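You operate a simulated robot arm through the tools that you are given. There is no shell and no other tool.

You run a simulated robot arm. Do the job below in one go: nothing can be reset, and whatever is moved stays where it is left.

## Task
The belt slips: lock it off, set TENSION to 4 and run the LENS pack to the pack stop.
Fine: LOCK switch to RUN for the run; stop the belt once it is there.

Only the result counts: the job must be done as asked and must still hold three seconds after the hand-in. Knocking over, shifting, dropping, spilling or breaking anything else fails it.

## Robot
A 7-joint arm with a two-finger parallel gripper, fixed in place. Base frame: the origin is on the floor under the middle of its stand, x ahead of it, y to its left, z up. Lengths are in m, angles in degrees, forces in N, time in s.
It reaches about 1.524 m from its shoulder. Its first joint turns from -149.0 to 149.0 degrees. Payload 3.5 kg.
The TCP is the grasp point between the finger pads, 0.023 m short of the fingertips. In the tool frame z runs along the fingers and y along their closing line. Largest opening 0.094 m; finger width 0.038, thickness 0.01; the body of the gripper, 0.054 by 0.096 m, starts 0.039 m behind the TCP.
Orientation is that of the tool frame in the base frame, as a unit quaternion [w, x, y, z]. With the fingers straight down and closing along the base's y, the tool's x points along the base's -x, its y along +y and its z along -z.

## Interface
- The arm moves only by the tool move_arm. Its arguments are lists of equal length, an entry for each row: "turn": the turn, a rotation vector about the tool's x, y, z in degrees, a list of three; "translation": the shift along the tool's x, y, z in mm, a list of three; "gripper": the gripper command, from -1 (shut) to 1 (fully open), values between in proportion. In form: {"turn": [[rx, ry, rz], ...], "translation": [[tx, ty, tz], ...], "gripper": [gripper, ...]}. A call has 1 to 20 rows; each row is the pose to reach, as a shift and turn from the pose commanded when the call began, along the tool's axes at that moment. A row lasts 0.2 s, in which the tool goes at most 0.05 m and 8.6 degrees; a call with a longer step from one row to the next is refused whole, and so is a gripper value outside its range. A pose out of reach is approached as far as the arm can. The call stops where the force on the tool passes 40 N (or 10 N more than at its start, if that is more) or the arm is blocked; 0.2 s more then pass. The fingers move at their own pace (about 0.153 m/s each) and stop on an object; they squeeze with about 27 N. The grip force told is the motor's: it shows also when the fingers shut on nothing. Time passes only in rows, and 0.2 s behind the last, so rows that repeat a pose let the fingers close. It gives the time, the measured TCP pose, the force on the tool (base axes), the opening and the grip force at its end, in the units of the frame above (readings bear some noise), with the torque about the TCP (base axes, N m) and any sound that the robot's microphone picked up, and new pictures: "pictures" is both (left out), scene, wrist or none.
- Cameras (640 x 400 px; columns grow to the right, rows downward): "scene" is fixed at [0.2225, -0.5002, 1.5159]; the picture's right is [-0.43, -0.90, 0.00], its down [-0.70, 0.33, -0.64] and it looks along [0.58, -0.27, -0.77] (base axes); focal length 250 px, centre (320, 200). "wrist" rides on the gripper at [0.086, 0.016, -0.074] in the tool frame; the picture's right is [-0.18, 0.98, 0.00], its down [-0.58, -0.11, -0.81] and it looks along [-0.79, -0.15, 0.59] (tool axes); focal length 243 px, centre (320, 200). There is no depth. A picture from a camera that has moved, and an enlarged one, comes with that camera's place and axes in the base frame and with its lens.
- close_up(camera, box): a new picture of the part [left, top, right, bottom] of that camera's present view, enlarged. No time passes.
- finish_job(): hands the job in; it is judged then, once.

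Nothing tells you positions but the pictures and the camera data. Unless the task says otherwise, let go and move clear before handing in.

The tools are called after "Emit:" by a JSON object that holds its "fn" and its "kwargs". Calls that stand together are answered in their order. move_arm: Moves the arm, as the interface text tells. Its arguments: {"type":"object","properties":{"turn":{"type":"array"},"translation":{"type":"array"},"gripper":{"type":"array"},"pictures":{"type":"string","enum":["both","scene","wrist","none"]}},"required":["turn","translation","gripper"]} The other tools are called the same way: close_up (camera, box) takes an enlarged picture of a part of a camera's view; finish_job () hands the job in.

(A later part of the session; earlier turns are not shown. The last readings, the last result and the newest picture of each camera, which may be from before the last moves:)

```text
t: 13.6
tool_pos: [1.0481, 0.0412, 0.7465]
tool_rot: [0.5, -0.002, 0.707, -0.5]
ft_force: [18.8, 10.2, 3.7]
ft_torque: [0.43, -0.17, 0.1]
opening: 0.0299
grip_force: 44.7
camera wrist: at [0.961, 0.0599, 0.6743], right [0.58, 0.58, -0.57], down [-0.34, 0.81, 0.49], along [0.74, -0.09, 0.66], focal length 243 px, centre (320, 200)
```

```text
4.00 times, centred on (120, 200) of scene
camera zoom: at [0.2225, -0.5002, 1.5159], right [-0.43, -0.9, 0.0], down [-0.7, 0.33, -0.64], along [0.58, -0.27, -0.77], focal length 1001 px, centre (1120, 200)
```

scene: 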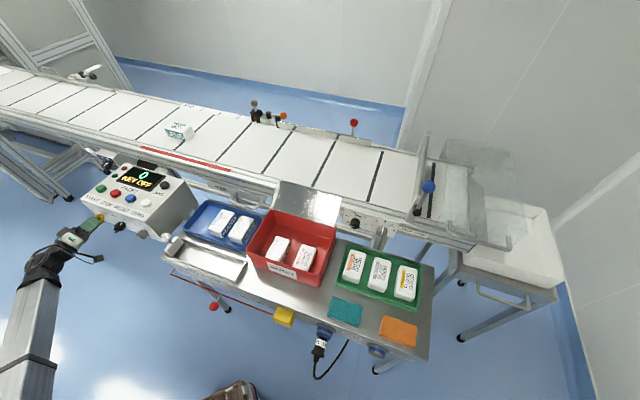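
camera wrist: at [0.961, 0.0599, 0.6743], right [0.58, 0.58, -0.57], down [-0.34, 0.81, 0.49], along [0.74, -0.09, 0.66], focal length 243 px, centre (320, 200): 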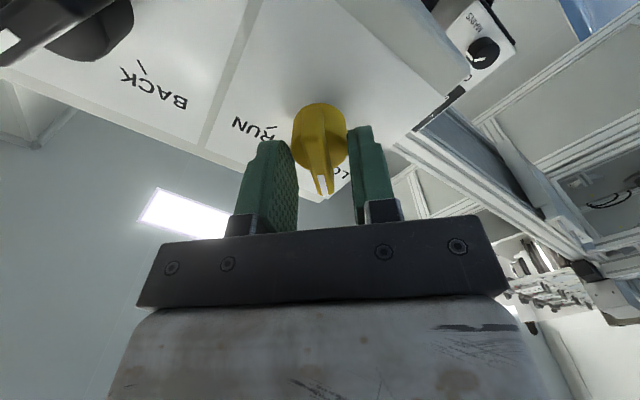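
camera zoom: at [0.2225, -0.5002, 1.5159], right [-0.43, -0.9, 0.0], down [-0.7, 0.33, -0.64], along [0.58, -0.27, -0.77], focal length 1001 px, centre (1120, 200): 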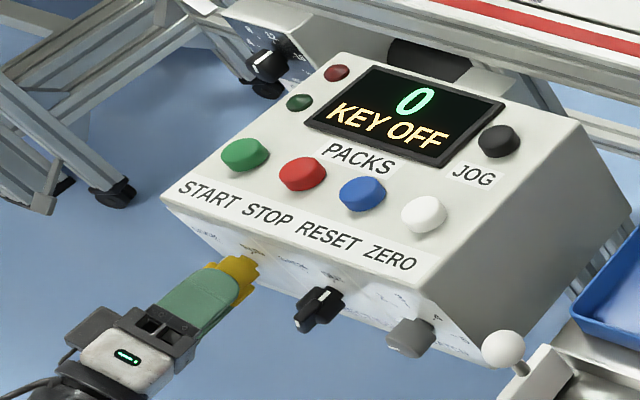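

The knob now points at LOCK and the display reads KEY OFF. I'll open, back straight away and confirm it stays there.

Emit:
{"fn": "move_arm", "kwargs": {"turn": [[0, 0, 0], [0, 0, 0], [0, 0, 0], [0, 0, 0], [0, 0, 0], [0, 0, 0]], "translation": [[0, 0, 0], [0, 0, 0], [0, 0, -25], [0, 0, -60], [0, 0, -100], [0, 0, -130]], "gripper": [0.2, 0.2, 0.2, 0.2, 0.2, 0.2]}}

Emit:
{"fn": "close_up", "kwargs": {"camera": "scene", "box": [80, 150, 170, 240]}}

Emit:
{"fn": "close_up", "kwargs": {"camera": "scene", "box": [80, 200, 128, 230]}}

```text
t: 15.0
tool_pos: [0.9557, 0.1339, 0.7475]
tool_rot: [0.5, 0.0, 0.707, -0.5]
ft_force: [-0.4, -0.6, -0.4]
ft_torque: [0.0, 0.0, 0.01]
opening: 0.0564
grip_force: 0.0
camera wrist: at [0.8691, 0.1523, 0.6737], right [0.58, 0.58, -0.56], down [-0.33, 0.81, 0.49], along [0.74, -0.1, 0.67], focal length 243 px, centre (320, 200)
```

scene: 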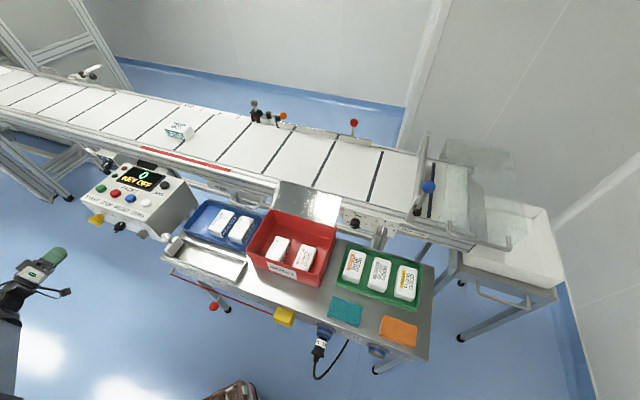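
wrist: 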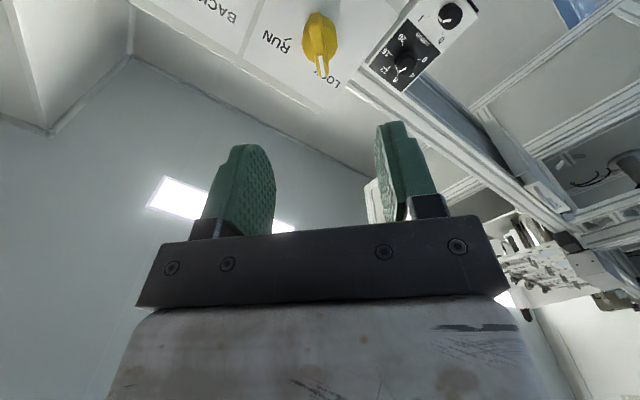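

```text
4.44 times, centred on (125, 195) of scene
camera zoom: at [0.2225, -0.5002, 1.5159], right [-0.43, -0.9, 0.0], down [-0.7, 0.33, -0.64], along [0.58, -0.27, -0.77], focal length 1112 px, centre (1187, 222)
```

zoom: 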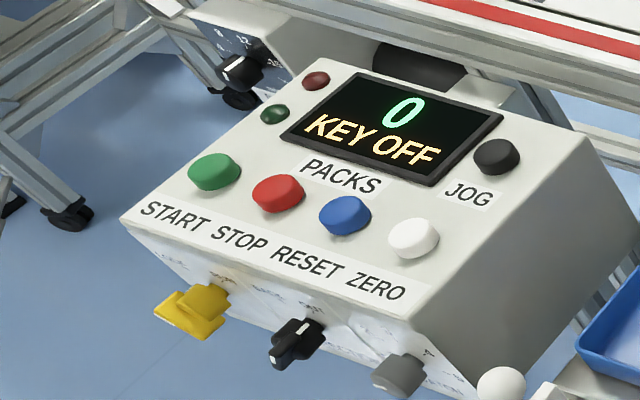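

```text
13.33 times, centred on (104, 215) of scene
camera zoom: at [0.2225, -0.5002, 1.5159], right [-0.43, -0.9, 0.0], down [-0.7, 0.33, -0.64], along [0.58, -0.27, -0.77], focal length 3336 px, centre (3200, 0)
```

zoom: 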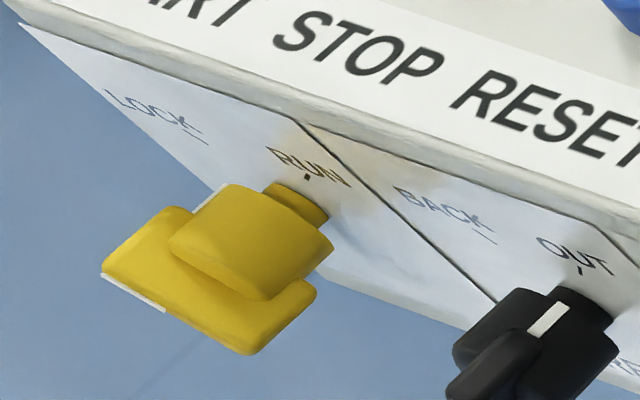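

LOCK is set and holds. Next I'll raise the hand, square it up and carry it high along the bench to look at the TENSION dial.

Emit:
{"fn": "move_arm", "kwargs": {"turn": [[0, 0, 7.5], [0, 0, 15], [0, 0, 22.5], [0, 0, 30], [0, 0, 37.5], [0, 0, 45]], "translation": [[-18, -18, -10], [-36, -36, -20], [-54, -54, -30], [-72, -72, -40], [-90, -90, -50], [-106, -106, -60]], "gripper": [0.2, 0.2, 0.2, 0.2, 0.2, 0.2], "pictures": "none"}}

Emit:
{"fn": "move_arm", "kwargs": {"turn": [[0, 6, 0], [0, 12, 0], [0, 18, 0], [0, 24, 0], [0, 30, 0], [0, 36, 0], [0, 42, 0], [0, 50, 0]], "translation": [[-12, -40, 4], [-25, -80, 8], [-38, -120, 12], [-50, -160, 16], [-63, -200, 20], [-75, -240, 24], [-88, -280, 28], [-100, -320, 30]], "gripper": [0.2, 0.2, 0.2, 0.2, 0.2, 0.2, 0.2, 0.2]}}

```text
t: 16.4
tool_pos: [0.9138, 0.1753, 0.8963]
tool_rot: [0.653, 0.271, 0.653, -0.27]
ft_force: [-0.5, -0.9, 1.1]
ft_torque: [-0.01, 0.01, 0.01]
opening: 0.0564
grip_force: 0.1
```

```text
t: 18.2
tool_pos: [0.7062, -0.0692, 0.997]
tool_rot: [0.315, 0.359, 0.869, -0.13]
ft_force: [0.6, -0.1, -0.2]
ft_torque: [0.03, 0.0, 0.01]
opening: 0.0566
grip_force: 0.0
camera wrist: at [0.6371, 0.0239, 0.9986], right [0.79, 0.6, 0.12], down [-0.13, -0.03, 0.99], along [0.6, -0.8, 0.05], focal length 243 px, centre (320, 200)
```

scene: 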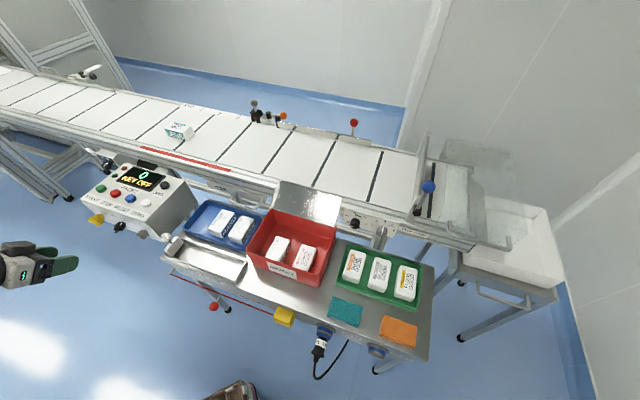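
wrist: 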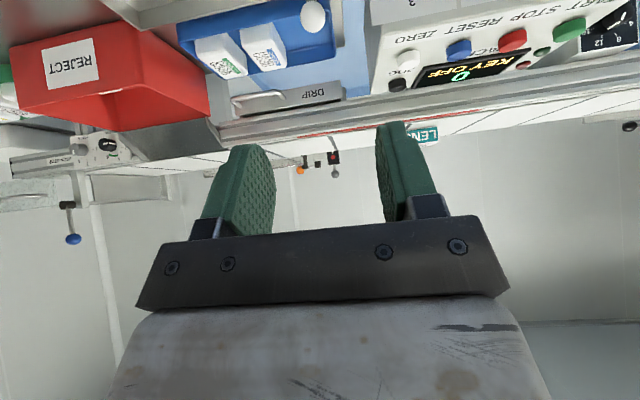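

The path at this height looks clear. I'll move along the bench until I'm in front of the TENSION dial.

Emit:
{"fn": "move_arm", "kwargs": {"turn": [[0, 0, 0], [0, 0, 0], [0, 0, 0], [0, 0, 0], [0, 0, 0], [0, 0, 0], [0, 0, 0], [0, 0, 0], [0, 0, 0], [0, 0, 0], [0, 0, 0], [0, 0, 0]], "translation": [[0, -45, 0], [0, -90, 0], [0, -135, 0], [0, -180, 5], [0, -225, 10], [0, -270, 15], [0, -315, 20], [-1, -360, 25], [-2, -405, 30], [-3, -450, 35], [-4, -490, 40], [-4, -530, 42]], "gripper": [0.2, 0.2, 0.2, 0.2, 0.2, 0.2, 0.2, 0.2, 0.2, 0.2, 0.2, 0.2]}}

Emit:
{"fn": "close_up", "kwargs": {"camera": "wrist", "box": [200, 40, 440, 190]}}

```text
t: 20.8
tool_pos: [0.3564, -0.4712, 0.9658]
tool_rot: [0.316, 0.359, 0.868, -0.131]
ft_force: [-0.8, 0.2, -0.9]
ft_torque: [0.01, -0.01, -0.04]
opening: 0.0561
grip_force: 0.1
out of reach, approached as far as the arm can: row 10, 11
camera wrist: at [0.2876, -0.3783, 0.9671], right [0.79, 0.6, 0.12], down [-0.13, -0.03, 0.99], along [0.59, -0.8, 0.06], focal length 243 px, centre (320, 200)
```

scene: 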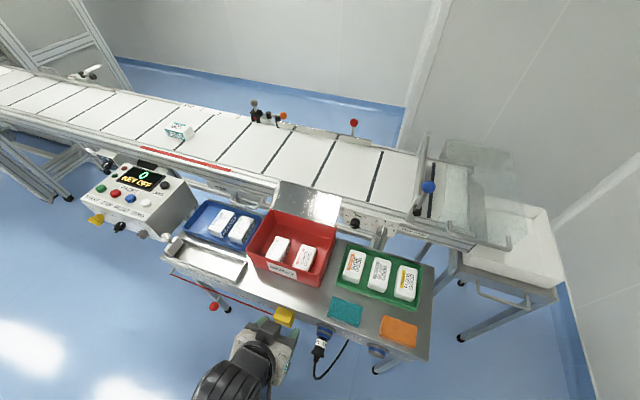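
wrist: 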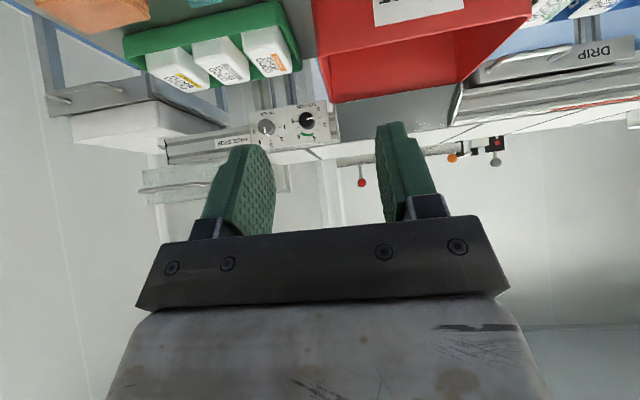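

```text
2.67 times, centred on (320, 115) of wrist
camera zoom: at [0.2876, -0.3783, 0.9671], right [0.79, 0.6, 0.12], down [-0.13, -0.03, 0.99], along [0.59, -0.8, 0.06], focal length 647 px, centre (320, 427)
```

zoom: 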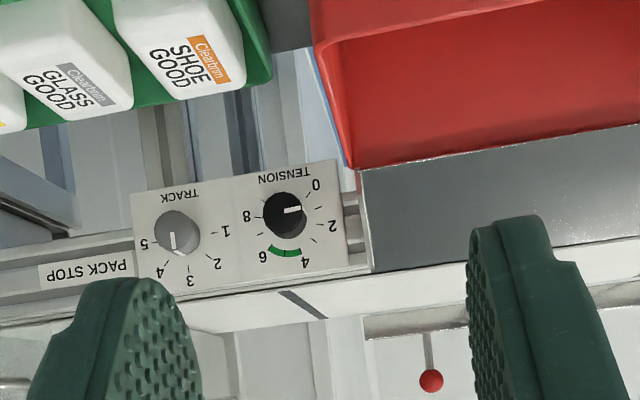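

The TENSION dial is clear from here. I'll enlarge it to read its pointer and scale, and look at the pack stop too.

Emit:
{"fn": "close_up", "kwargs": {"camera": "wrist", "box": [280, 95, 340, 145]}}

Emit:
{"fn": "close_up", "kwargs": {"camera": "scene", "box": [340, 205, 380, 235]}}

Emit:
{"fn": "close_up", "kwargs": {"camera": "wrist", "box": [130, 120, 330, 240]}}

```text
8.00 times, centred on (310, 120) of wrist
camera zoom: at [0.2876, -0.3783, 0.9671], right [0.79, 0.6, 0.12], down [-0.13, -0.03, 0.99], along [0.59, -0.8, 0.06], focal length 1941 px, centre (400, 840)
```

zoom: 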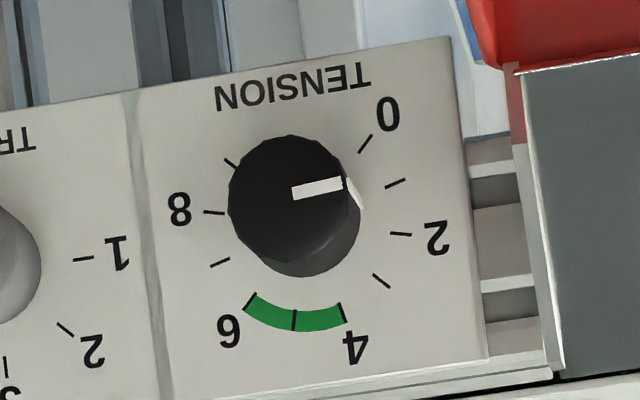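

```text
13.33 times, centred on (360, 220) of scene
camera zoom: at [0.2225, -0.5002, 1.5159], right [-0.43, -0.9, 0.0], down [-0.7, 0.33, -0.64], along [0.58, -0.27, -0.77], focal length 3336 px, centre (-213, -67)
```

zoom: 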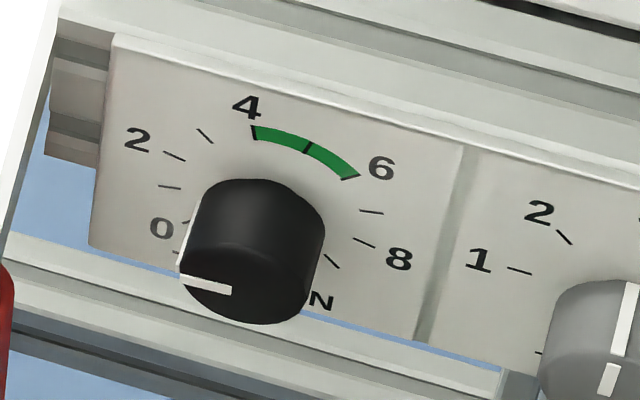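

```text
3.20 times, centred on (230, 180) of wrist
camera zoom: at [0.2876, -0.3783, 0.9671], right [0.79, 0.6, 0.12], down [-0.13, -0.03, 0.99], along [0.59, -0.8, 0.06], focal length 776 px, centre (608, 264)
```

zoom: 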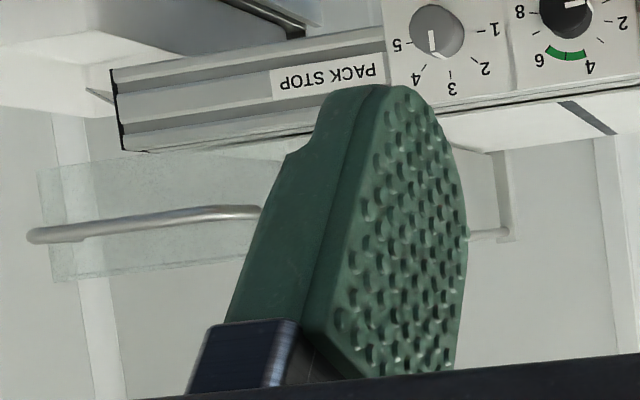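

TENSION currently reads about 1.5, with 30° per unit, so 4 is about 75° clockwise. The knob axis is near (0.605, -0.813, 0.83) and the pack tops are at z≈0.74, so I'll keep the camera side of the hand up and to the right. I'll level the hand and roll it in free air first.

Emit:
{"fn": "move_arm", "kwargs": {"turn": [[0, -7, 0], [0, -14, 0], [0, -21, 0], [0, -28, 0], [0, -35, 0], [0, -42, 0], [0, -50, 0]], "translation": [[-11, -9, 12], [-22, -18, 24], [-33, -27, 36], [-45, -36, 48], [-56, -46, 60], [-67, -56, 72], [-78.5, -66, 85.4]], "gripper": [0.2, 0.2, 0.2, 0.2, 0.2, 0.2, 0.2]}}

```text
t: 22.4
tool_pos: [0.3898, -0.5944, 0.9522]
tool_rot: [0.646, 0.272, 0.662, -0.266]
ft_force: [0.5, -0.4, 0.9]
ft_torque: [-0.02, -0.01, 0.01]
opening: 0.0564
grip_force: 0.0
out of reach, approached as far as the arm can: row 1, 2, 3, 7
camera wrist: at [0.3476, -0.5273, 0.8679], right [0.7, 0.69, 0.18], down [-0.64, 0.48, 0.6], along [0.33, -0.54, 0.78], focal length 243 px, centre (320, 200)
```

scene: 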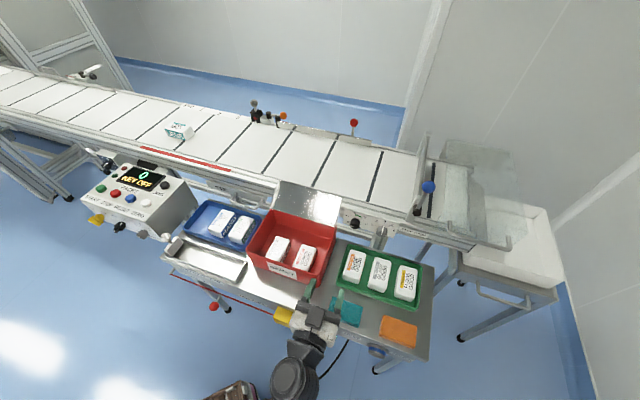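
wrist: 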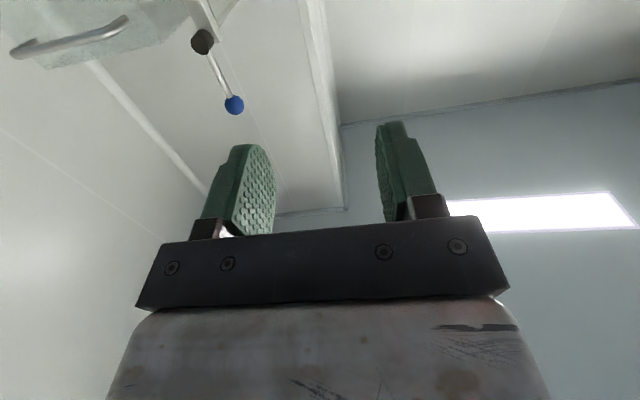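

The arm is a bit folded here. I'll advance a little towards the rail at this height, then roll.

Emit:
{"fn": "move_arm", "kwargs": {"turn": [[0, 0, 0], [0, 0, 0], [0, 0, 0], [0, 0, 0]], "translation": [[0, 0, 30], [0, 0, 60], [0, 0, 90], [0, 0, 120]], "gripper": [0.2, 0.2, 0.2, 0.2], "pictures": "none"}}

Emit:
{"fn": "move_arm", "kwargs": {"turn": [[0, 0, -8], [0, 0, -16], [0, 0, -24], [0, 0, -32], [0, 0, -40], [0, 0, -48], [0, 0, -56], [0, 0, -64], [0, 0, -72], [0, 0, -80], [0, 0, -88], [0, 0, -96]], "translation": [[0, 0, 0], [0, 0, 0], [0, 0, 0], [0, 0, 0], [0, 0, 0], [0, 0, 0], [0, 0, 0], [0, 0, 0], [0, 0, 0], [0, 0, 0], [0, 0, 0], [0, 0, 0]], "gripper": [0.2, 0.2, 0.2, 0.2, 0.2, 0.2, 0.2, 0.2, 0.2, 0.2, 0.2, 0.2]}}

```text
t: 23.4
tool_pos: [0.4751, -0.6782, 0.9506]
tool_rot: [0.654, 0.27, 0.653, -0.27]
ft_force: [-0.4, -0.1, -0.1]
ft_torque: [0.01, 0.03, -0.02]
opening: 0.0565
grip_force: 0.0
```

```text
t: 26.0
tool_pos: [0.4742, -0.6775, 0.9532]
tool_rot: [-0.235, 0.305, -0.638, 0.667]
ft_force: [0.9, -0.3, -0.7]
ft_torque: [0.01, 0.03, 0.02]
opening: 0.0562
grip_force: 0.0
camera wrist: at [0.3603, -0.6866, 0.9464], right [0.05, 0.05, -1.0], down [-0.15, 0.99, 0.05], along [0.99, 0.15, 0.06], focal length 243 px, centre (320, 200)
```

scene: 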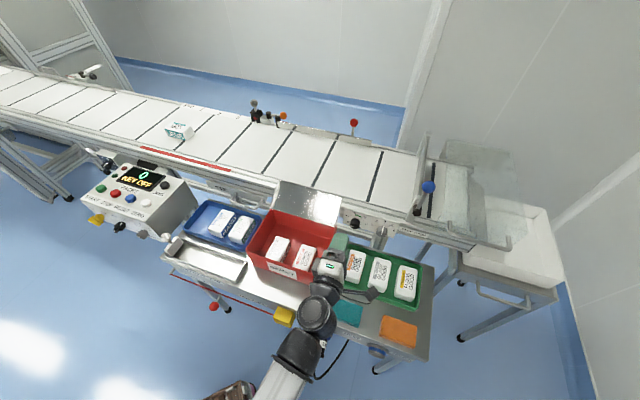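
wrist: 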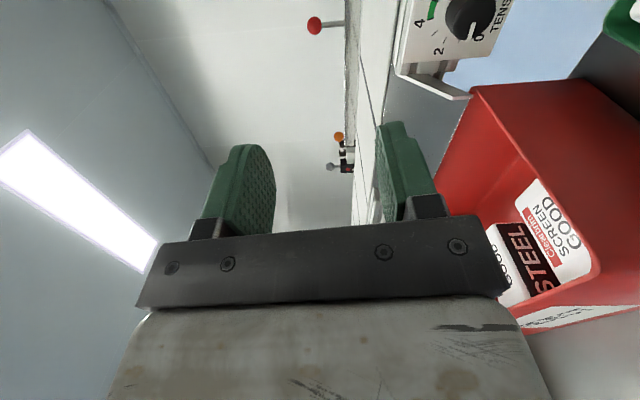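

The roll works, and the wrist camera now sees the TENSION dial from the side. I'll enlarge it to refine the knob position and pointer reading.

Emit:
{"fn": "close_up", "kwargs": {"camera": "wrist", "box": [380, 0, 520, 90]}}

Emit:
{"fn": "close_up", "kwargs": {"camera": "scene", "box": [270, 190, 390, 320]}}

```text
4.44 times, centred on (450, 45) of wrist
camera zoom: at [0.3603, -0.6866, 0.9464], right [0.05, 0.05, -1.0], down [-0.15, 0.99, 0.05], along [0.99, 0.15, 0.06], focal length 1078 px, centre (-258, 889)
```

zoom: 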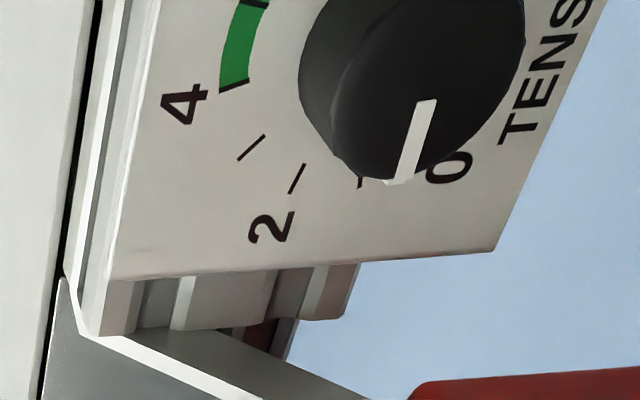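

```text
3.08 times, centred on (330, 255) of scene
camera zoom: at [0.2225, -0.5002, 1.5159], right [-0.43, -0.9, 0.0], down [-0.7, 0.33, -0.64], along [0.58, -0.27, -0.77], focal length 770 px, centre (289, 31)
```

zoom: 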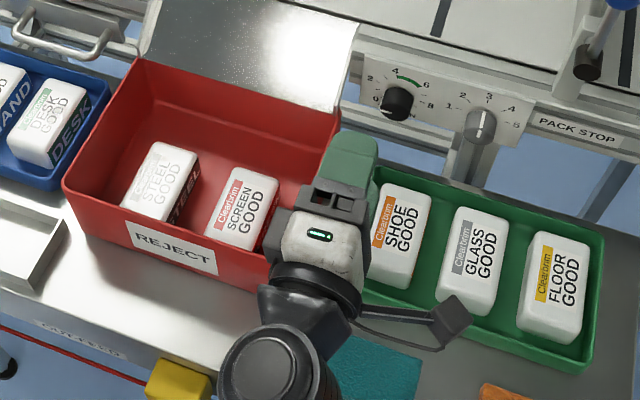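

The bin rim corner is near (0.617, -0.750, 0.808), close to where the wrist would pass. I'll check the wrist's size and shape before coming down.

Emit:
{"fn": "close_up", "kwargs": {"camera": "scene", "box": [230, 220, 410, 400]}}

```text
2.22 times, centred on (320, 310) of scene
camera zoom: at [0.2225, -0.5002, 1.5159], right [-0.43, -0.9, 0.0], down [-0.7, 0.33, -0.64], along [0.58, -0.27, -0.77], focal length 556 px, centre (320, -44)
```

zoom: 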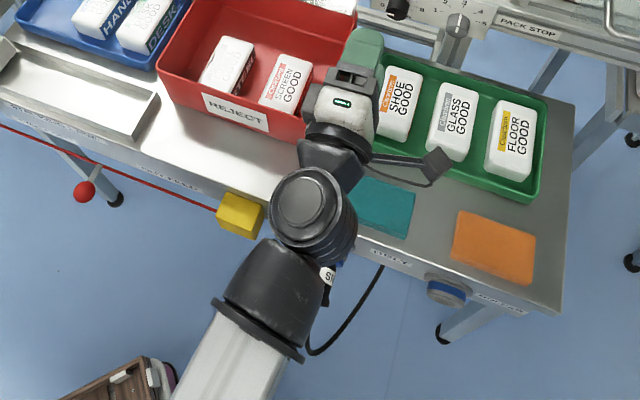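

To keep the wrist well above the bin and the packs, I'll bring the hand in from above with a 25° downward tilt and the camera on top. Then I'll turn it about the knob's own axis. I'm rolling first, in free air.

Emit:
{"fn": "move_arm", "kwargs": {"turn": [[0, 0, -8], [0, 0, -16], [0, 0, -24], [0, 0, -32], [0, 0, -40], [0, 0, -48], [0, 0, -56], [0, 0, -64], [0, 0, -72], [0, 0, -80], [0, 0, -84]], "translation": [[0, 0, -5], [0, 0, -10], [0, 0, -15], [0, 0, -20], [0, 0, -25], [0, 0, -30], [0, 0, -30], [0, 0, -30], [0, 0, -30], [0, 0, -30], [0, 0, -30]], "gripper": [0.2, 0.2, 0.2, 0.2, 0.2, 0.2, 0.2, 0.2, 0.2, 0.2, 0.2]}}

```text
t: 28.4
tool_pos: [0.4908, -0.6266, 0.9476]
tool_rot: [0.295, 0.641, -0.292, 0.646]
ft_force: [0.5, 0.3, 0.0]
ft_torque: [-0.03, 0.02, 0.01]
opening: 0.0565
grip_force: 0.0
out of reach, approached as far as the arm can: row 2, 3, 4, 5, 6, 7, 8, 9, 10, 11
camera wrist: at [0.4301, -0.58, 1.0328], right [-0.74, -0.65, -0.18], down [-0.45, 0.67, -0.59], along [0.51, -0.35, -0.79], focal length 243 px, centre (320, 200)
```

scene: 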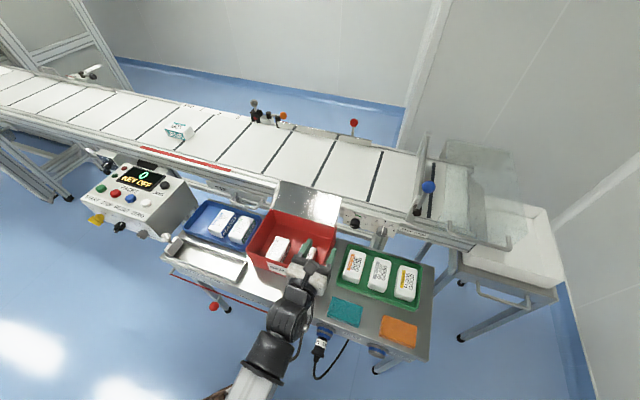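
wrist: 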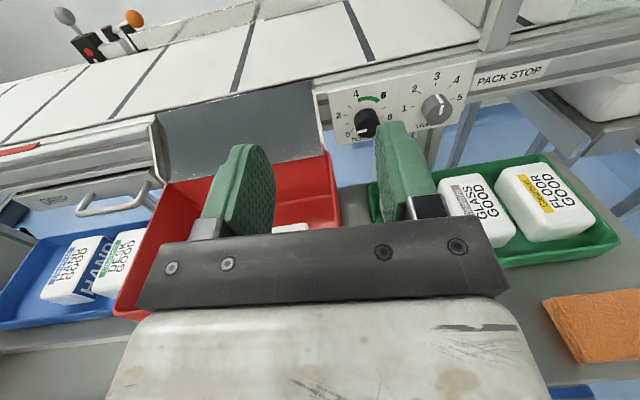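

The camera is now on top and sees the dial well. I'll tilt down and move forward, which should free the arm from its folded limit.

Emit:
{"fn": "move_arm", "kwargs": {"turn": [[0, -6, 0], [0, -12, 0], [0, -18, 0], [0, -25, 0], [0, -25, 0], [0, -25, 0]], "translation": [[0, 0, 15], [0, 0, 35], [0, 0, 55], [0, 0, 75], [0, 0, 85], [0, 0, 90]], "gripper": [0.2, 0.2, 0.2, 0.2, 0.2, 0.2]}}

```text
t: 29.8
tool_pos: [0.5641, -0.6815, 0.9467]
tool_rot: [0.231, 0.759, -0.36, 0.491]
ft_force: [-0.1, -0.4, 0.7]
ft_torque: [0.01, -0.01, -0.01]
opening: 0.0565
grip_force: 0.1
out of reach, approached as far as the arm can: row 2, 3, 4, 5, 6
camera wrist: at [0.5314, -0.6657, 1.0561], right [-0.81, -0.56, -0.17], down [-0.53, 0.82, -0.2], along [0.25, -0.07, -0.97], focal length 243 px, centre (320, 200)
```

scene: 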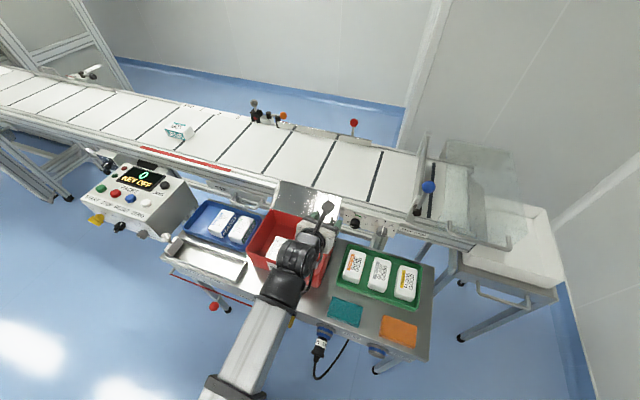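
wrist: 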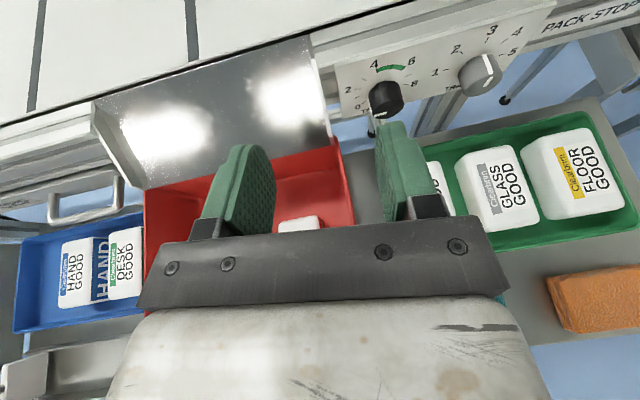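

The roll joint is near its limit on this side. I'll unwind to the natural side, with the camera below and behind, and use a 35° downward tilt so both wrist and camera stay clear.

Emit:
{"fn": "move_arm", "kwargs": {"turn": [[0, 0, 8], [0, 0, 16], [0, 0, 24], [0, 0, 32], [0, 0, 40], [0, 0, 48], [0, 0, 56], [0, 0, 64], [0, 0, 72], [0, 0, 80], [0, 0, 88], [0, 0, 96], [0, 0, 104], [0, 0, 112], [0, 0, 120], [0, 0, 128], [0, 0, 136], [0, 0, 144], [0, 0, 152], [0, 0, 160]], "translation": [[10, 0, -5], [20, 0, -10], [30, 0, -15], [45, 0, -21], [45, 0, -21], [45, 0, -21], [45, 0, -21], [45, 0, -21], [45, 0, -21], [45, 0, -21], [45, 0, -21], [45, 0, -21], [45, 0, -21], [45, 0, -21], [45, 0, -21], [45, 0, -21], [45, 0, -21], [45, 0, -21], [45, 0, -21], [45, 0, -21]], "gripper": [0.2, 0.2, 0.2, 0.2, 0.2, 0.2, 0.2, 0.2, 0.2, 0.2, 0.2, 0.2, 0.2, 0.2, 0.2, 0.2, 0.2, 0.2, 0.2, 0.2], "pictures": "scene"}}

```text
t: 34.0
tool_pos: [0.5636, -0.6794, 0.994]
tool_rot: [0.446, 0.211, 0.815, -0.305]
ft_force: [-0.7, -1.1, -0.1]
ft_torque: [0.0, 0.0, 0.0]
opening: 0.0562
grip_force: 0.0
```

scene: 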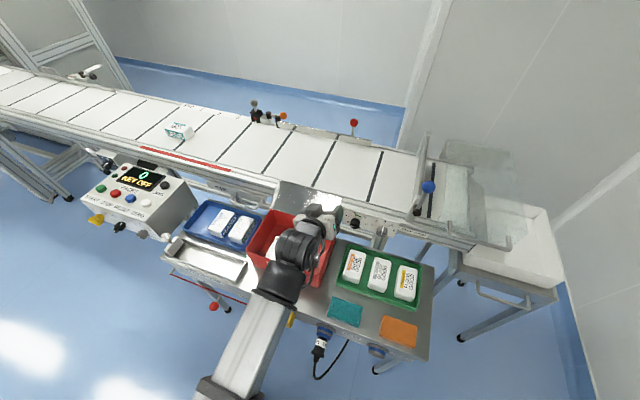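

The arm is free again. I'll set the natural orientation with a 35° down tilt and hover in front of and above the TENSION knob.

Emit:
{"fn": "move_arm", "kwargs": {"turn": [[-1.3, 2.4, 4.5], [-2.6, 4.8, 9], [-3.9, 7.2, 13.4], [-5.14, 9.67, 17.87], [-5.14, 9.67, 17.87]], "translation": [[23, -9.5, 4.4], [46, -19, 8.8], [69, -28.5, 13.2], [91.7, -37.8, 17.7], [91.7, -37.8, 17.7]], "gripper": [0.2, 0.2, 0.2, 0.2, 0.2]}}

Emit:
{"fn": "close_up", "kwargs": {"camera": "wrist", "box": [220, 0, 420, 140]}}

```text
t: 35.2
tool_pos: [0.5027, -0.7132, 0.9192]
tool_rot: [0.428, 0.338, 0.819, -0.176]
ft_force: [-0.2, 0.4, -0.2]
ft_torque: [-0.02, 0.04, 0.01]
opening: 0.0561
grip_force: 0.1
camera wrist: at [0.4356, -0.6217, 0.8914], right [0.77, 0.62, 0.15], down [-0.31, 0.15, 0.94], along [0.56, -0.77, 0.31], focal length 243 px, centre (320, 200)
```

scene: 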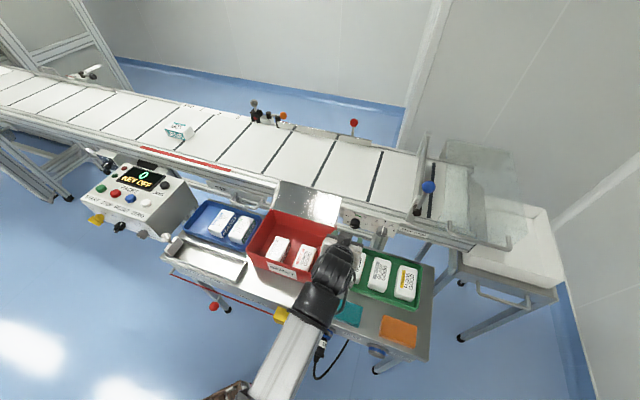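
wrist: 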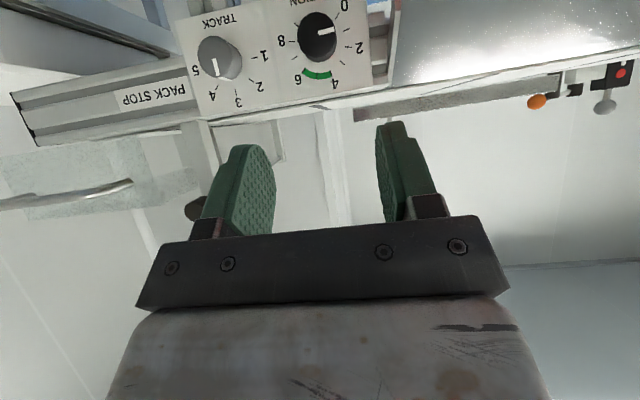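

```text
2.86 times, centred on (320, 70) of wrist
camera zoom: at [0.4356, -0.6217, 0.8914], right [0.77, 0.62, 0.15], down [-0.31, 0.15, 0.94], along [0.56, -0.77, 0.31], focal length 693 px, centre (320, 571)
```

zoom: 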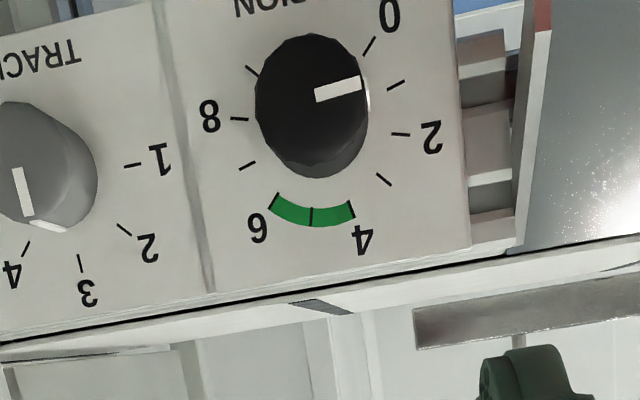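

The pointer reads about 1.4, so I need about 78° clockwise, and the axis is at u≈0.148, z≈0.827. I'll use a 45° tilt for margin and rotate to the starting angle while lowering in front of the knob.

Emit:
{"fn": "move_arm", "kwargs": {"turn": [[0, 5, 0], [0, 10, 0]], "translation": [[0, 0, 0], [0, 0, 0]], "gripper": [0.2, 0.2], "pictures": "none"}}

Emit:
{"fn": "move_arm", "kwargs": {"turn": [[5.3, 0, -5.3], [10.6, 0, -10.6], [15.9, 0, -15.9], [21.2, 0, -21.2], [21.2, 0, -21.2]], "translation": [[11, 0.2, 21], [22, 0.4, 43], [33, 0.6, 65], [43.8, 0.8, 86.3], [43.8, 0.8, 86.3]], "gripper": [0.2, 0.2, 0.2, 0.2, 0.2]}}

Emit:
{"fn": "close_up", "kwargs": {"camera": "wrist", "box": [200, 40, 440, 240]}}

Emit:
{"fn": "close_up", "kwargs": {"camera": "scene", "box": [290, 190, 400, 280]}}

```text
t: 35.8
tool_pos: [0.5038, -0.7125, 0.9216]
tool_rot: [0.354, 0.353, 0.854, -0.147]
ft_force: [0.2, 0.7, -0.1]
ft_torque: [0.03, -0.05, 0.01]
opening: 0.0564
grip_force: 0.0
```

```text
t: 37.0
tool_pos: [0.5293, -0.7342, 0.8301]
tool_rot: [0.251, 0.249, 0.862, -0.363]
ft_force: [0.7, -0.6, 0.1]
ft_torque: [0.0, 0.0, 0.01]
opening: 0.0565
grip_force: 0.0
camera wrist: at [0.4555, -0.6454, 0.8137], right [0.74, 0.56, -0.38], down [0.17, 0.4, 0.9], along [0.65, -0.73, 0.2], focal length 243 px, centre (320, 200)
```

scene: 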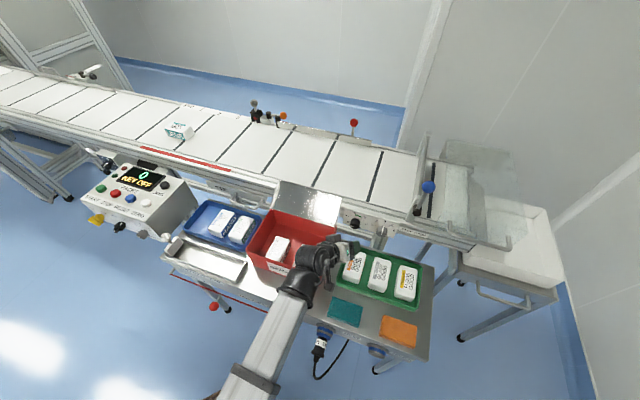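
wrist: 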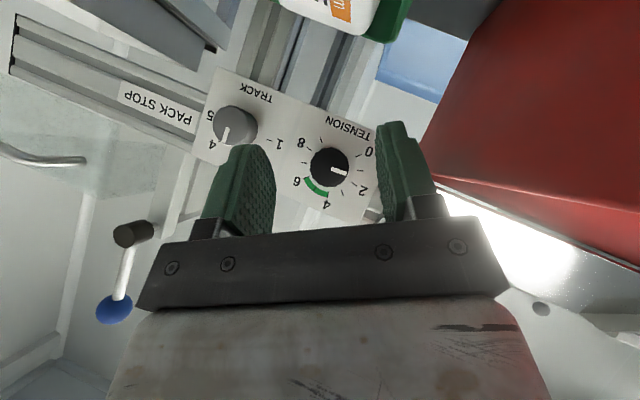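

```text
2.00 times, centred on (320, 140) of wrist
camera zoom: at [0.4555, -0.6454, 0.8137], right [0.74, 0.56, -0.38], down [0.17, 0.4, 0.9], along [0.65, -0.73, 0.2], focal length 485 px, centre (320, 320)
```

zoom: 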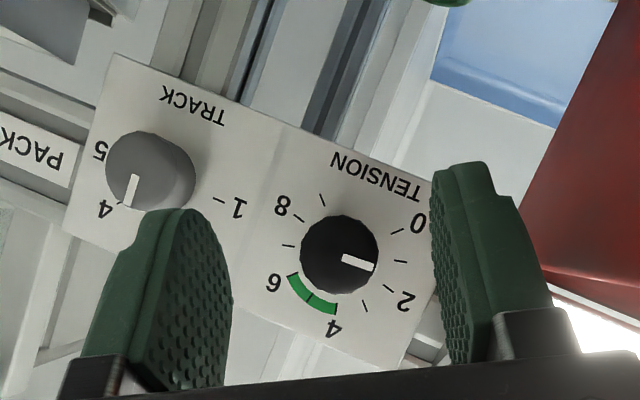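

```text
4.44 times, centred on (345, 235) of scene
camera zoom: at [0.2225, -0.5002, 1.5159], right [-0.43, -0.9, 0.0], down [-0.7, 0.33, -0.64], along [0.58, -0.27, -0.77], focal length 1112 px, centre (209, 44)
```

zoom: 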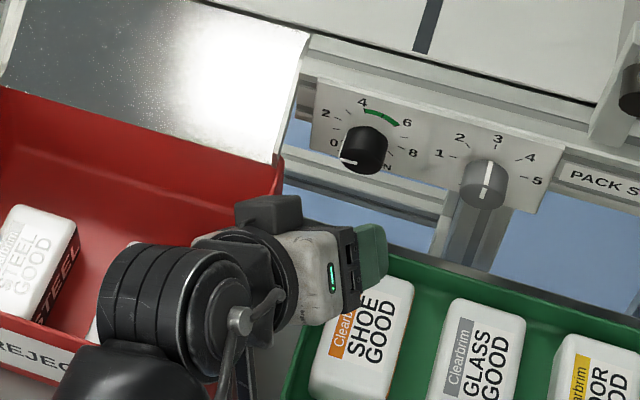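

The measured offset from the knob axis is about 4 mm sideways and 3 mm in height. I'll correct that and advance along the knob axis, stopping just short to check.

Emit:
{"fn": "move_arm", "kwargs": {"turn": [[0, 0, 0], [0, 0, 0], [0, 0, 0], [0, 0, 0], [0, 0, 0]], "translation": [[-3.9, -2, 10.3], [-10.9, -2, 17.4], [-25, -2, 31.6], [-35, -2, 41.5], [-42, -2, 48.6]], "gripper": [0.2, 0.2, 0.2, 0.2, 0.2]}}

Emit:
{"fn": "close_up", "kwargs": {"camera": "wrist", "box": [200, 60, 440, 240]}}

Emit:
{"fn": "close_up", "kwargs": {"camera": "scene", "box": [290, 190, 400, 280]}}

```text
t: 38.2
tool_pos: [0.5697, -0.7839, 0.8261]
tool_rot: [0.251, 0.249, 0.862, -0.362]
ft_force: [0.3, -0.9, 0.4]
ft_torque: [0.02, -0.01, -0.03]
opening: 0.0566
grip_force: 0.0
camera wrist: at [0.4956, -0.6942, 0.8104], right [0.74, 0.56, -0.38], down [0.17, 0.39, 0.9], along [0.65, -0.73, 0.2], focal length 243 px, centre (320, 200)
```

scene: 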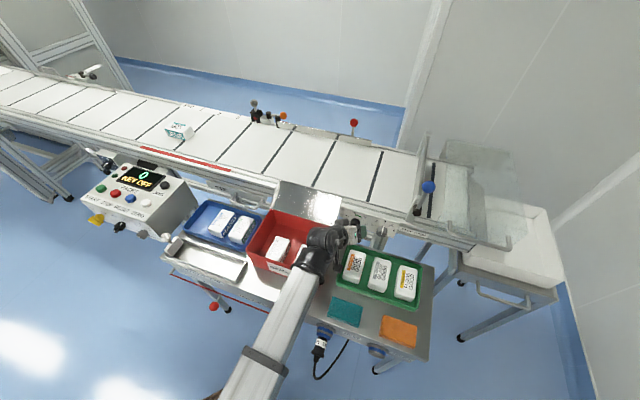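
wrist: 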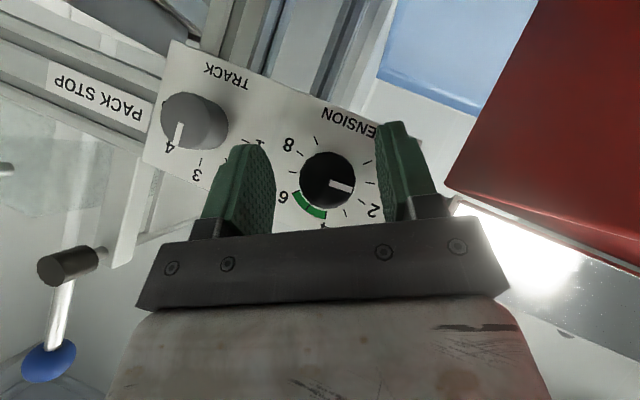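

```text
2.22 times, centred on (320, 150) of wrist
camera zoom: at [0.4956, -0.6942, 0.8104], right [0.74, 0.56, -0.38], down [0.17, 0.39, 0.9], along [0.65, -0.73, 0.2], focal length 539 px, centre (320, 311)
```

zoom: 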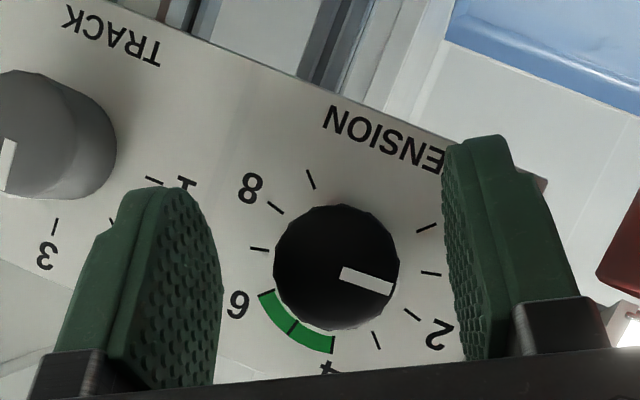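

```text
4.44 times, centred on (345, 235) of scene
camera zoom: at [0.2225, -0.5002, 1.5159], right [-0.43, -0.9, 0.0], down [-0.7, 0.33, -0.64], along [0.58, -0.27, -0.77], focal length 1112 px, centre (209, 44)
```

zoom: 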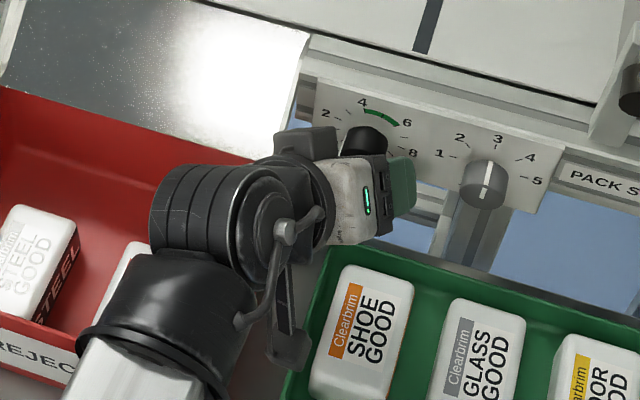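

The knob is centred between the fingers to about 1 mm. I'll advance another 12 mm along its axis and close gently.

Emit:
{"fn": "move_arm", "kwargs": {"turn": [[0, 0, 0], [0, 0, 0], [0, 0, 0], [0, 0, 0], [0, 0, 0]], "translation": [[-4.2, 0.5, 4.2], [-8.5, 0.8, 8.5], [-8.5, 0.8, 8.5], [-8.5, 0.8, 8.5], [-8.5, 0.8, 8.5]], "gripper": [0.2, 0.2, -0.1, -1, -1]}}

Emit:
{"fn": "close_up", "kwargs": {"camera": "wrist", "box": [200, 60, 440, 240]}}

Emit:
{"fn": "close_up", "kwargs": {"camera": "scene", "box": [330, 195, 400, 245]}}

```text
t: 39.4
tool_pos: [0.5781, -0.7903, 0.8255]
tool_rot: [0.252, 0.25, 0.862, -0.363]
ft_force: [-1.8, -4.5, 4.9]
ft_torque: [0.31, 0.34, 0.03]
opening: 0.0319
grip_force: 45.0
camera wrist: at [0.5046, -0.7024, 0.8098], right [0.74, 0.56, -0.38], down [0.17, 0.4, 0.9], along [0.65, -0.73, 0.2], focal length 243 px, centre (320, 200)
```

scene: 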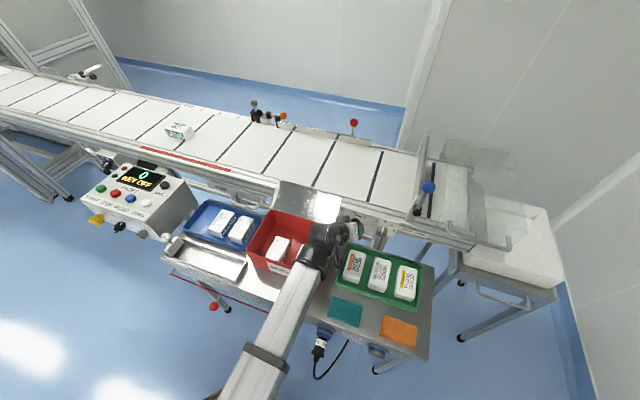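
wrist: 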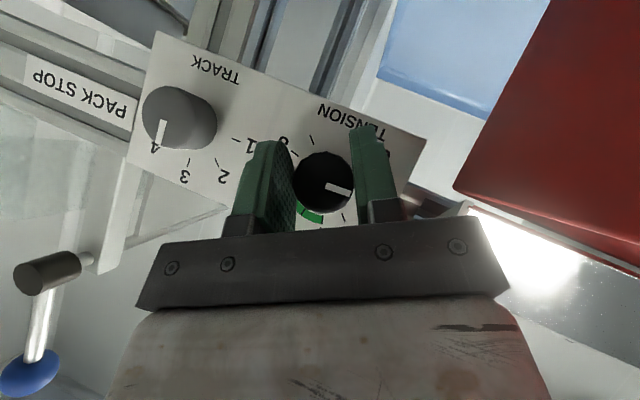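

```text
2.22 times, centred on (320, 150) of wrist
camera zoom: at [0.5046, -0.7024, 0.8098], right [0.74, 0.56, -0.38], down [0.17, 0.4, 0.9], along [0.65, -0.73, 0.2], focal length 539 px, centre (320, 311)
```

zoom: 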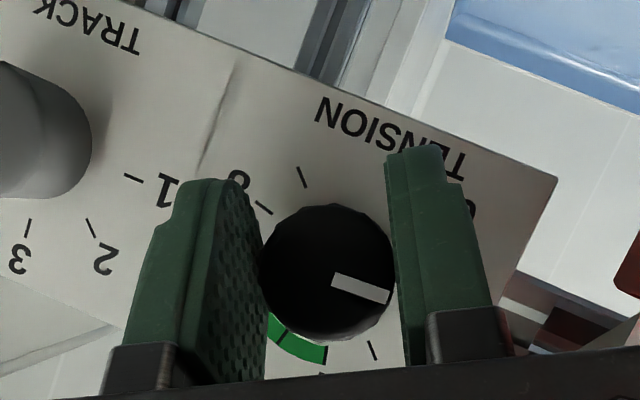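

```text
8.00 times, centred on (365, 220) of scene
camera zoom: at [0.2225, -0.5002, 1.5159], right [-0.43, -0.9, 0.0], down [-0.7, 0.33, -0.64], along [0.58, -0.27, -0.77], focal length 2002 px, centre (-40, 40)
```

zoom: 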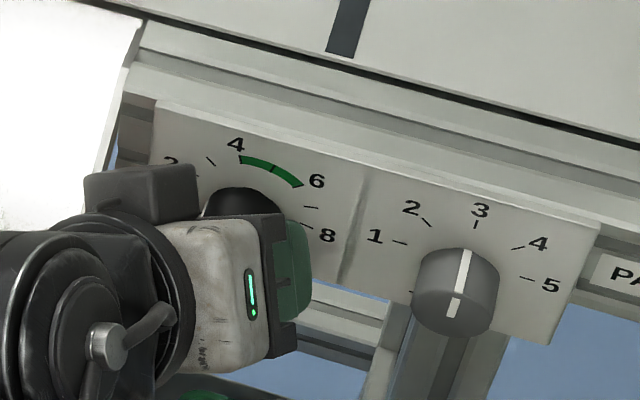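

The grip is firm on the 32 mm knob. I'll turn it clockwise about the knob axis by 60° first, then read the dial.

Emit:
{"fn": "move_arm", "kwargs": {"turn": [[-4.2, 0, 4.2], [-8.8, 0, 8.8], [-13.4, 0, 13.4], [-18, 0, 18], [-23, 0, 23], [-28, 0, 28], [-33, 0, 33], [-38, 0, 38], [-42.4, 0, 42.4]], "translation": [[0, 0, 0], [0, 0, 0], [0, 0, 0], [0, 0, 0], [0, 0, 0], [0, 0, 0], [0, 0, 0], [0, 0, 0], [0, 0, 0]], "gripper": [-1, -1, -1, -1, -1, -1, -1, -1, -1]}}

Emit:
{"fn": "close_up", "kwargs": {"camera": "wrist", "box": [200, 60, 440, 240]}}

Emit:
{"fn": "close_up", "kwargs": {"camera": "scene", "box": [330, 195, 400, 245]}}

```text
t: 41.4
tool_pos: [0.5794, -0.7902, 0.8272]
tool_rot: [0.434, 0.432, 0.786, 0.08]
ft_force: [11.7, -6.8, 5.1]
ft_torque: [0.64, 0.68, -0.03]
opening: 0.0317
grip_force: 45.0
camera wrist: at [0.5113, -0.6955, 0.8262], right [0.65, 0.47, 0.61], down [-0.53, -0.3, 0.79], along [0.55, -0.83, 0.05], focal length 243 px, centre (320, 200)
```

scene: 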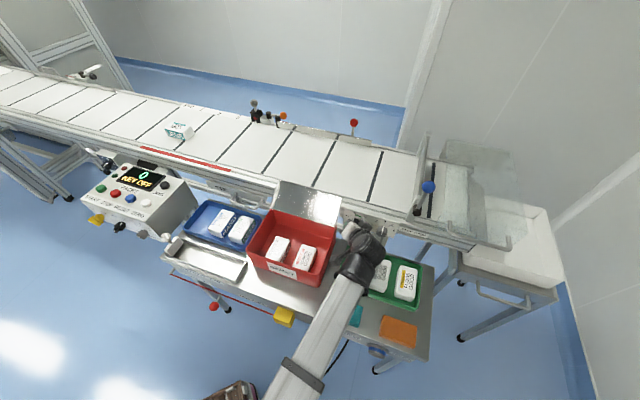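
wrist: 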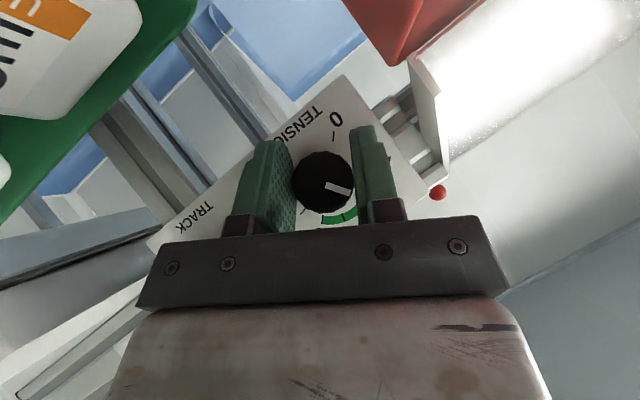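

```text
2.22 times, centred on (320, 150) of wrist
camera zoom: at [0.5113, -0.6955, 0.8262], right [0.65, 0.47, 0.61], down [-0.53, -0.3, 0.79], along [0.55, -0.83, 0.05], focal length 539 px, centre (320, 311)
```

zoom: 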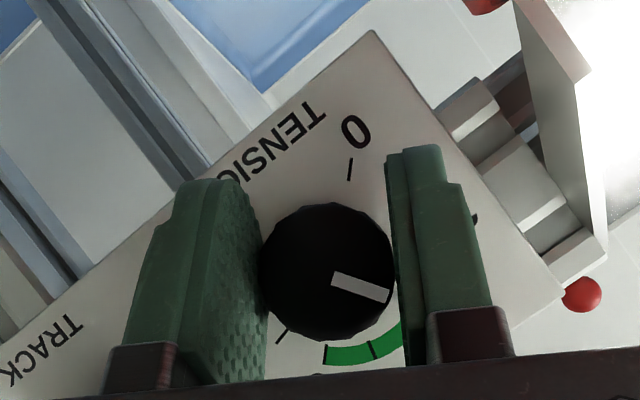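

```text
8.00 times, centred on (365, 220) of scene
camera zoom: at [0.2225, -0.5002, 1.5159], right [-0.43, -0.9, 0.0], down [-0.7, 0.33, -0.64], along [0.58, -0.27, -0.77], focal length 2002 px, centre (-40, 40)
```

zoom: 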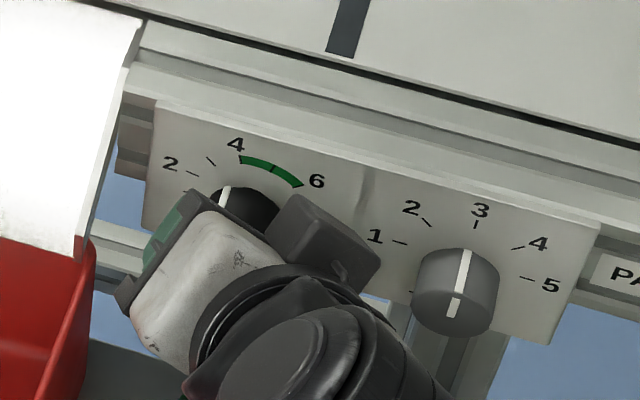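

The pointer is now about 3.4. I'll turn 18.5° more, then read it.

Emit:
{"fn": "move_arm", "kwargs": {"turn": [[-4.4, 0, 4.4], [-8.8, 0, 8.8], [-13.1, 0, 13.1], [-13.1, 0, 13.1]], "translation": [[0, 0, 0], [0, 0, 0], [0, 0, 0], [0, 0, 0]], "gripper": [-1, -1, -1, -1]}}

Emit:
{"fn": "close_up", "kwargs": {"camera": "wrist", "box": [200, 60, 440, 240]}}

Emit:
{"fn": "close_up", "kwargs": {"camera": "scene", "box": [340, 200, 380, 230]}}

```text
t: 42.4
tool_pos: [0.579, -0.7914, 0.8265]
tool_rot: [0.468, 0.466, 0.718, 0.218]
ft_force: [23.0, -4.4, -4.3]
ft_torque: [-0.22, -0.22, -0.71]
opening: 0.0315
grip_force: 44.8
camera wrist: at [0.5105, -0.6963, 0.8324], right [0.48, 0.3, 0.82], down [-0.68, -0.46, 0.57], along [0.55, -0.84, -0.02], focal length 243 px, centre (320, 200)
```

scene: 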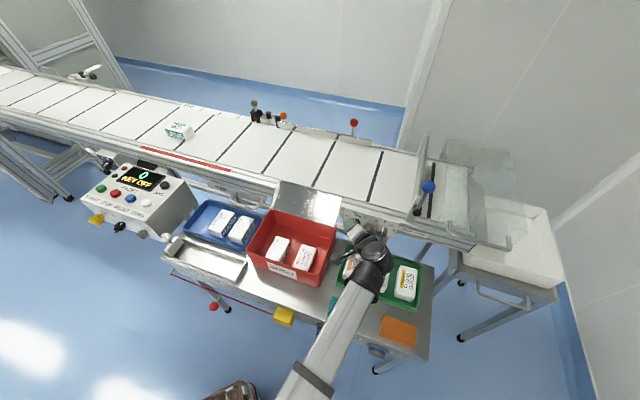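
wrist: 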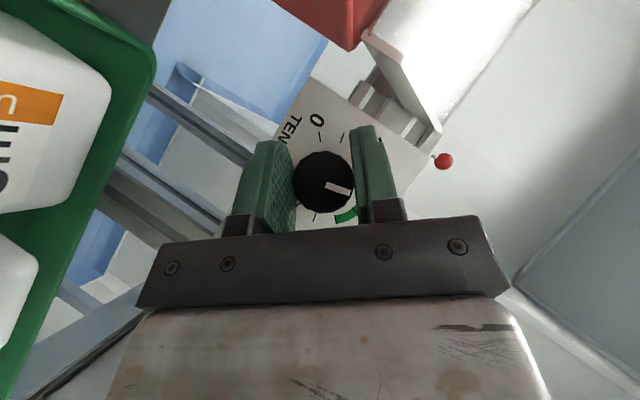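

```text
2.22 times, centred on (320, 150) of wrist
camera zoom: at [0.5105, -0.6963, 0.8324], right [0.48, 0.3, 0.82], down [-0.68, -0.46, 0.57], along [0.55, -0.84, -0.02], focal length 539 px, centre (320, 311)
```

zoom: 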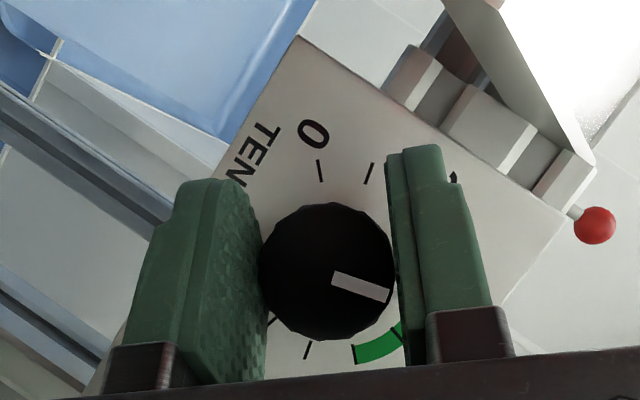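

```text
13.33 times, centred on (360, 215) of scene
camera zoom: at [0.2225, -0.5002, 1.5159], right [-0.43, -0.9, 0.0], down [-0.7, 0.33, -0.64], along [0.58, -0.27, -0.77], focal length 3336 px, centre (-213, 0)
```

zoom: 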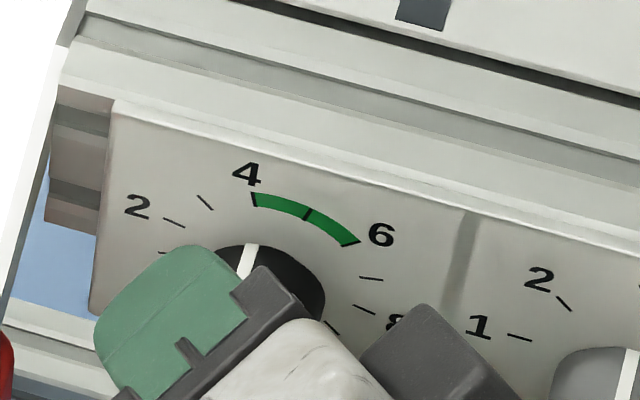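

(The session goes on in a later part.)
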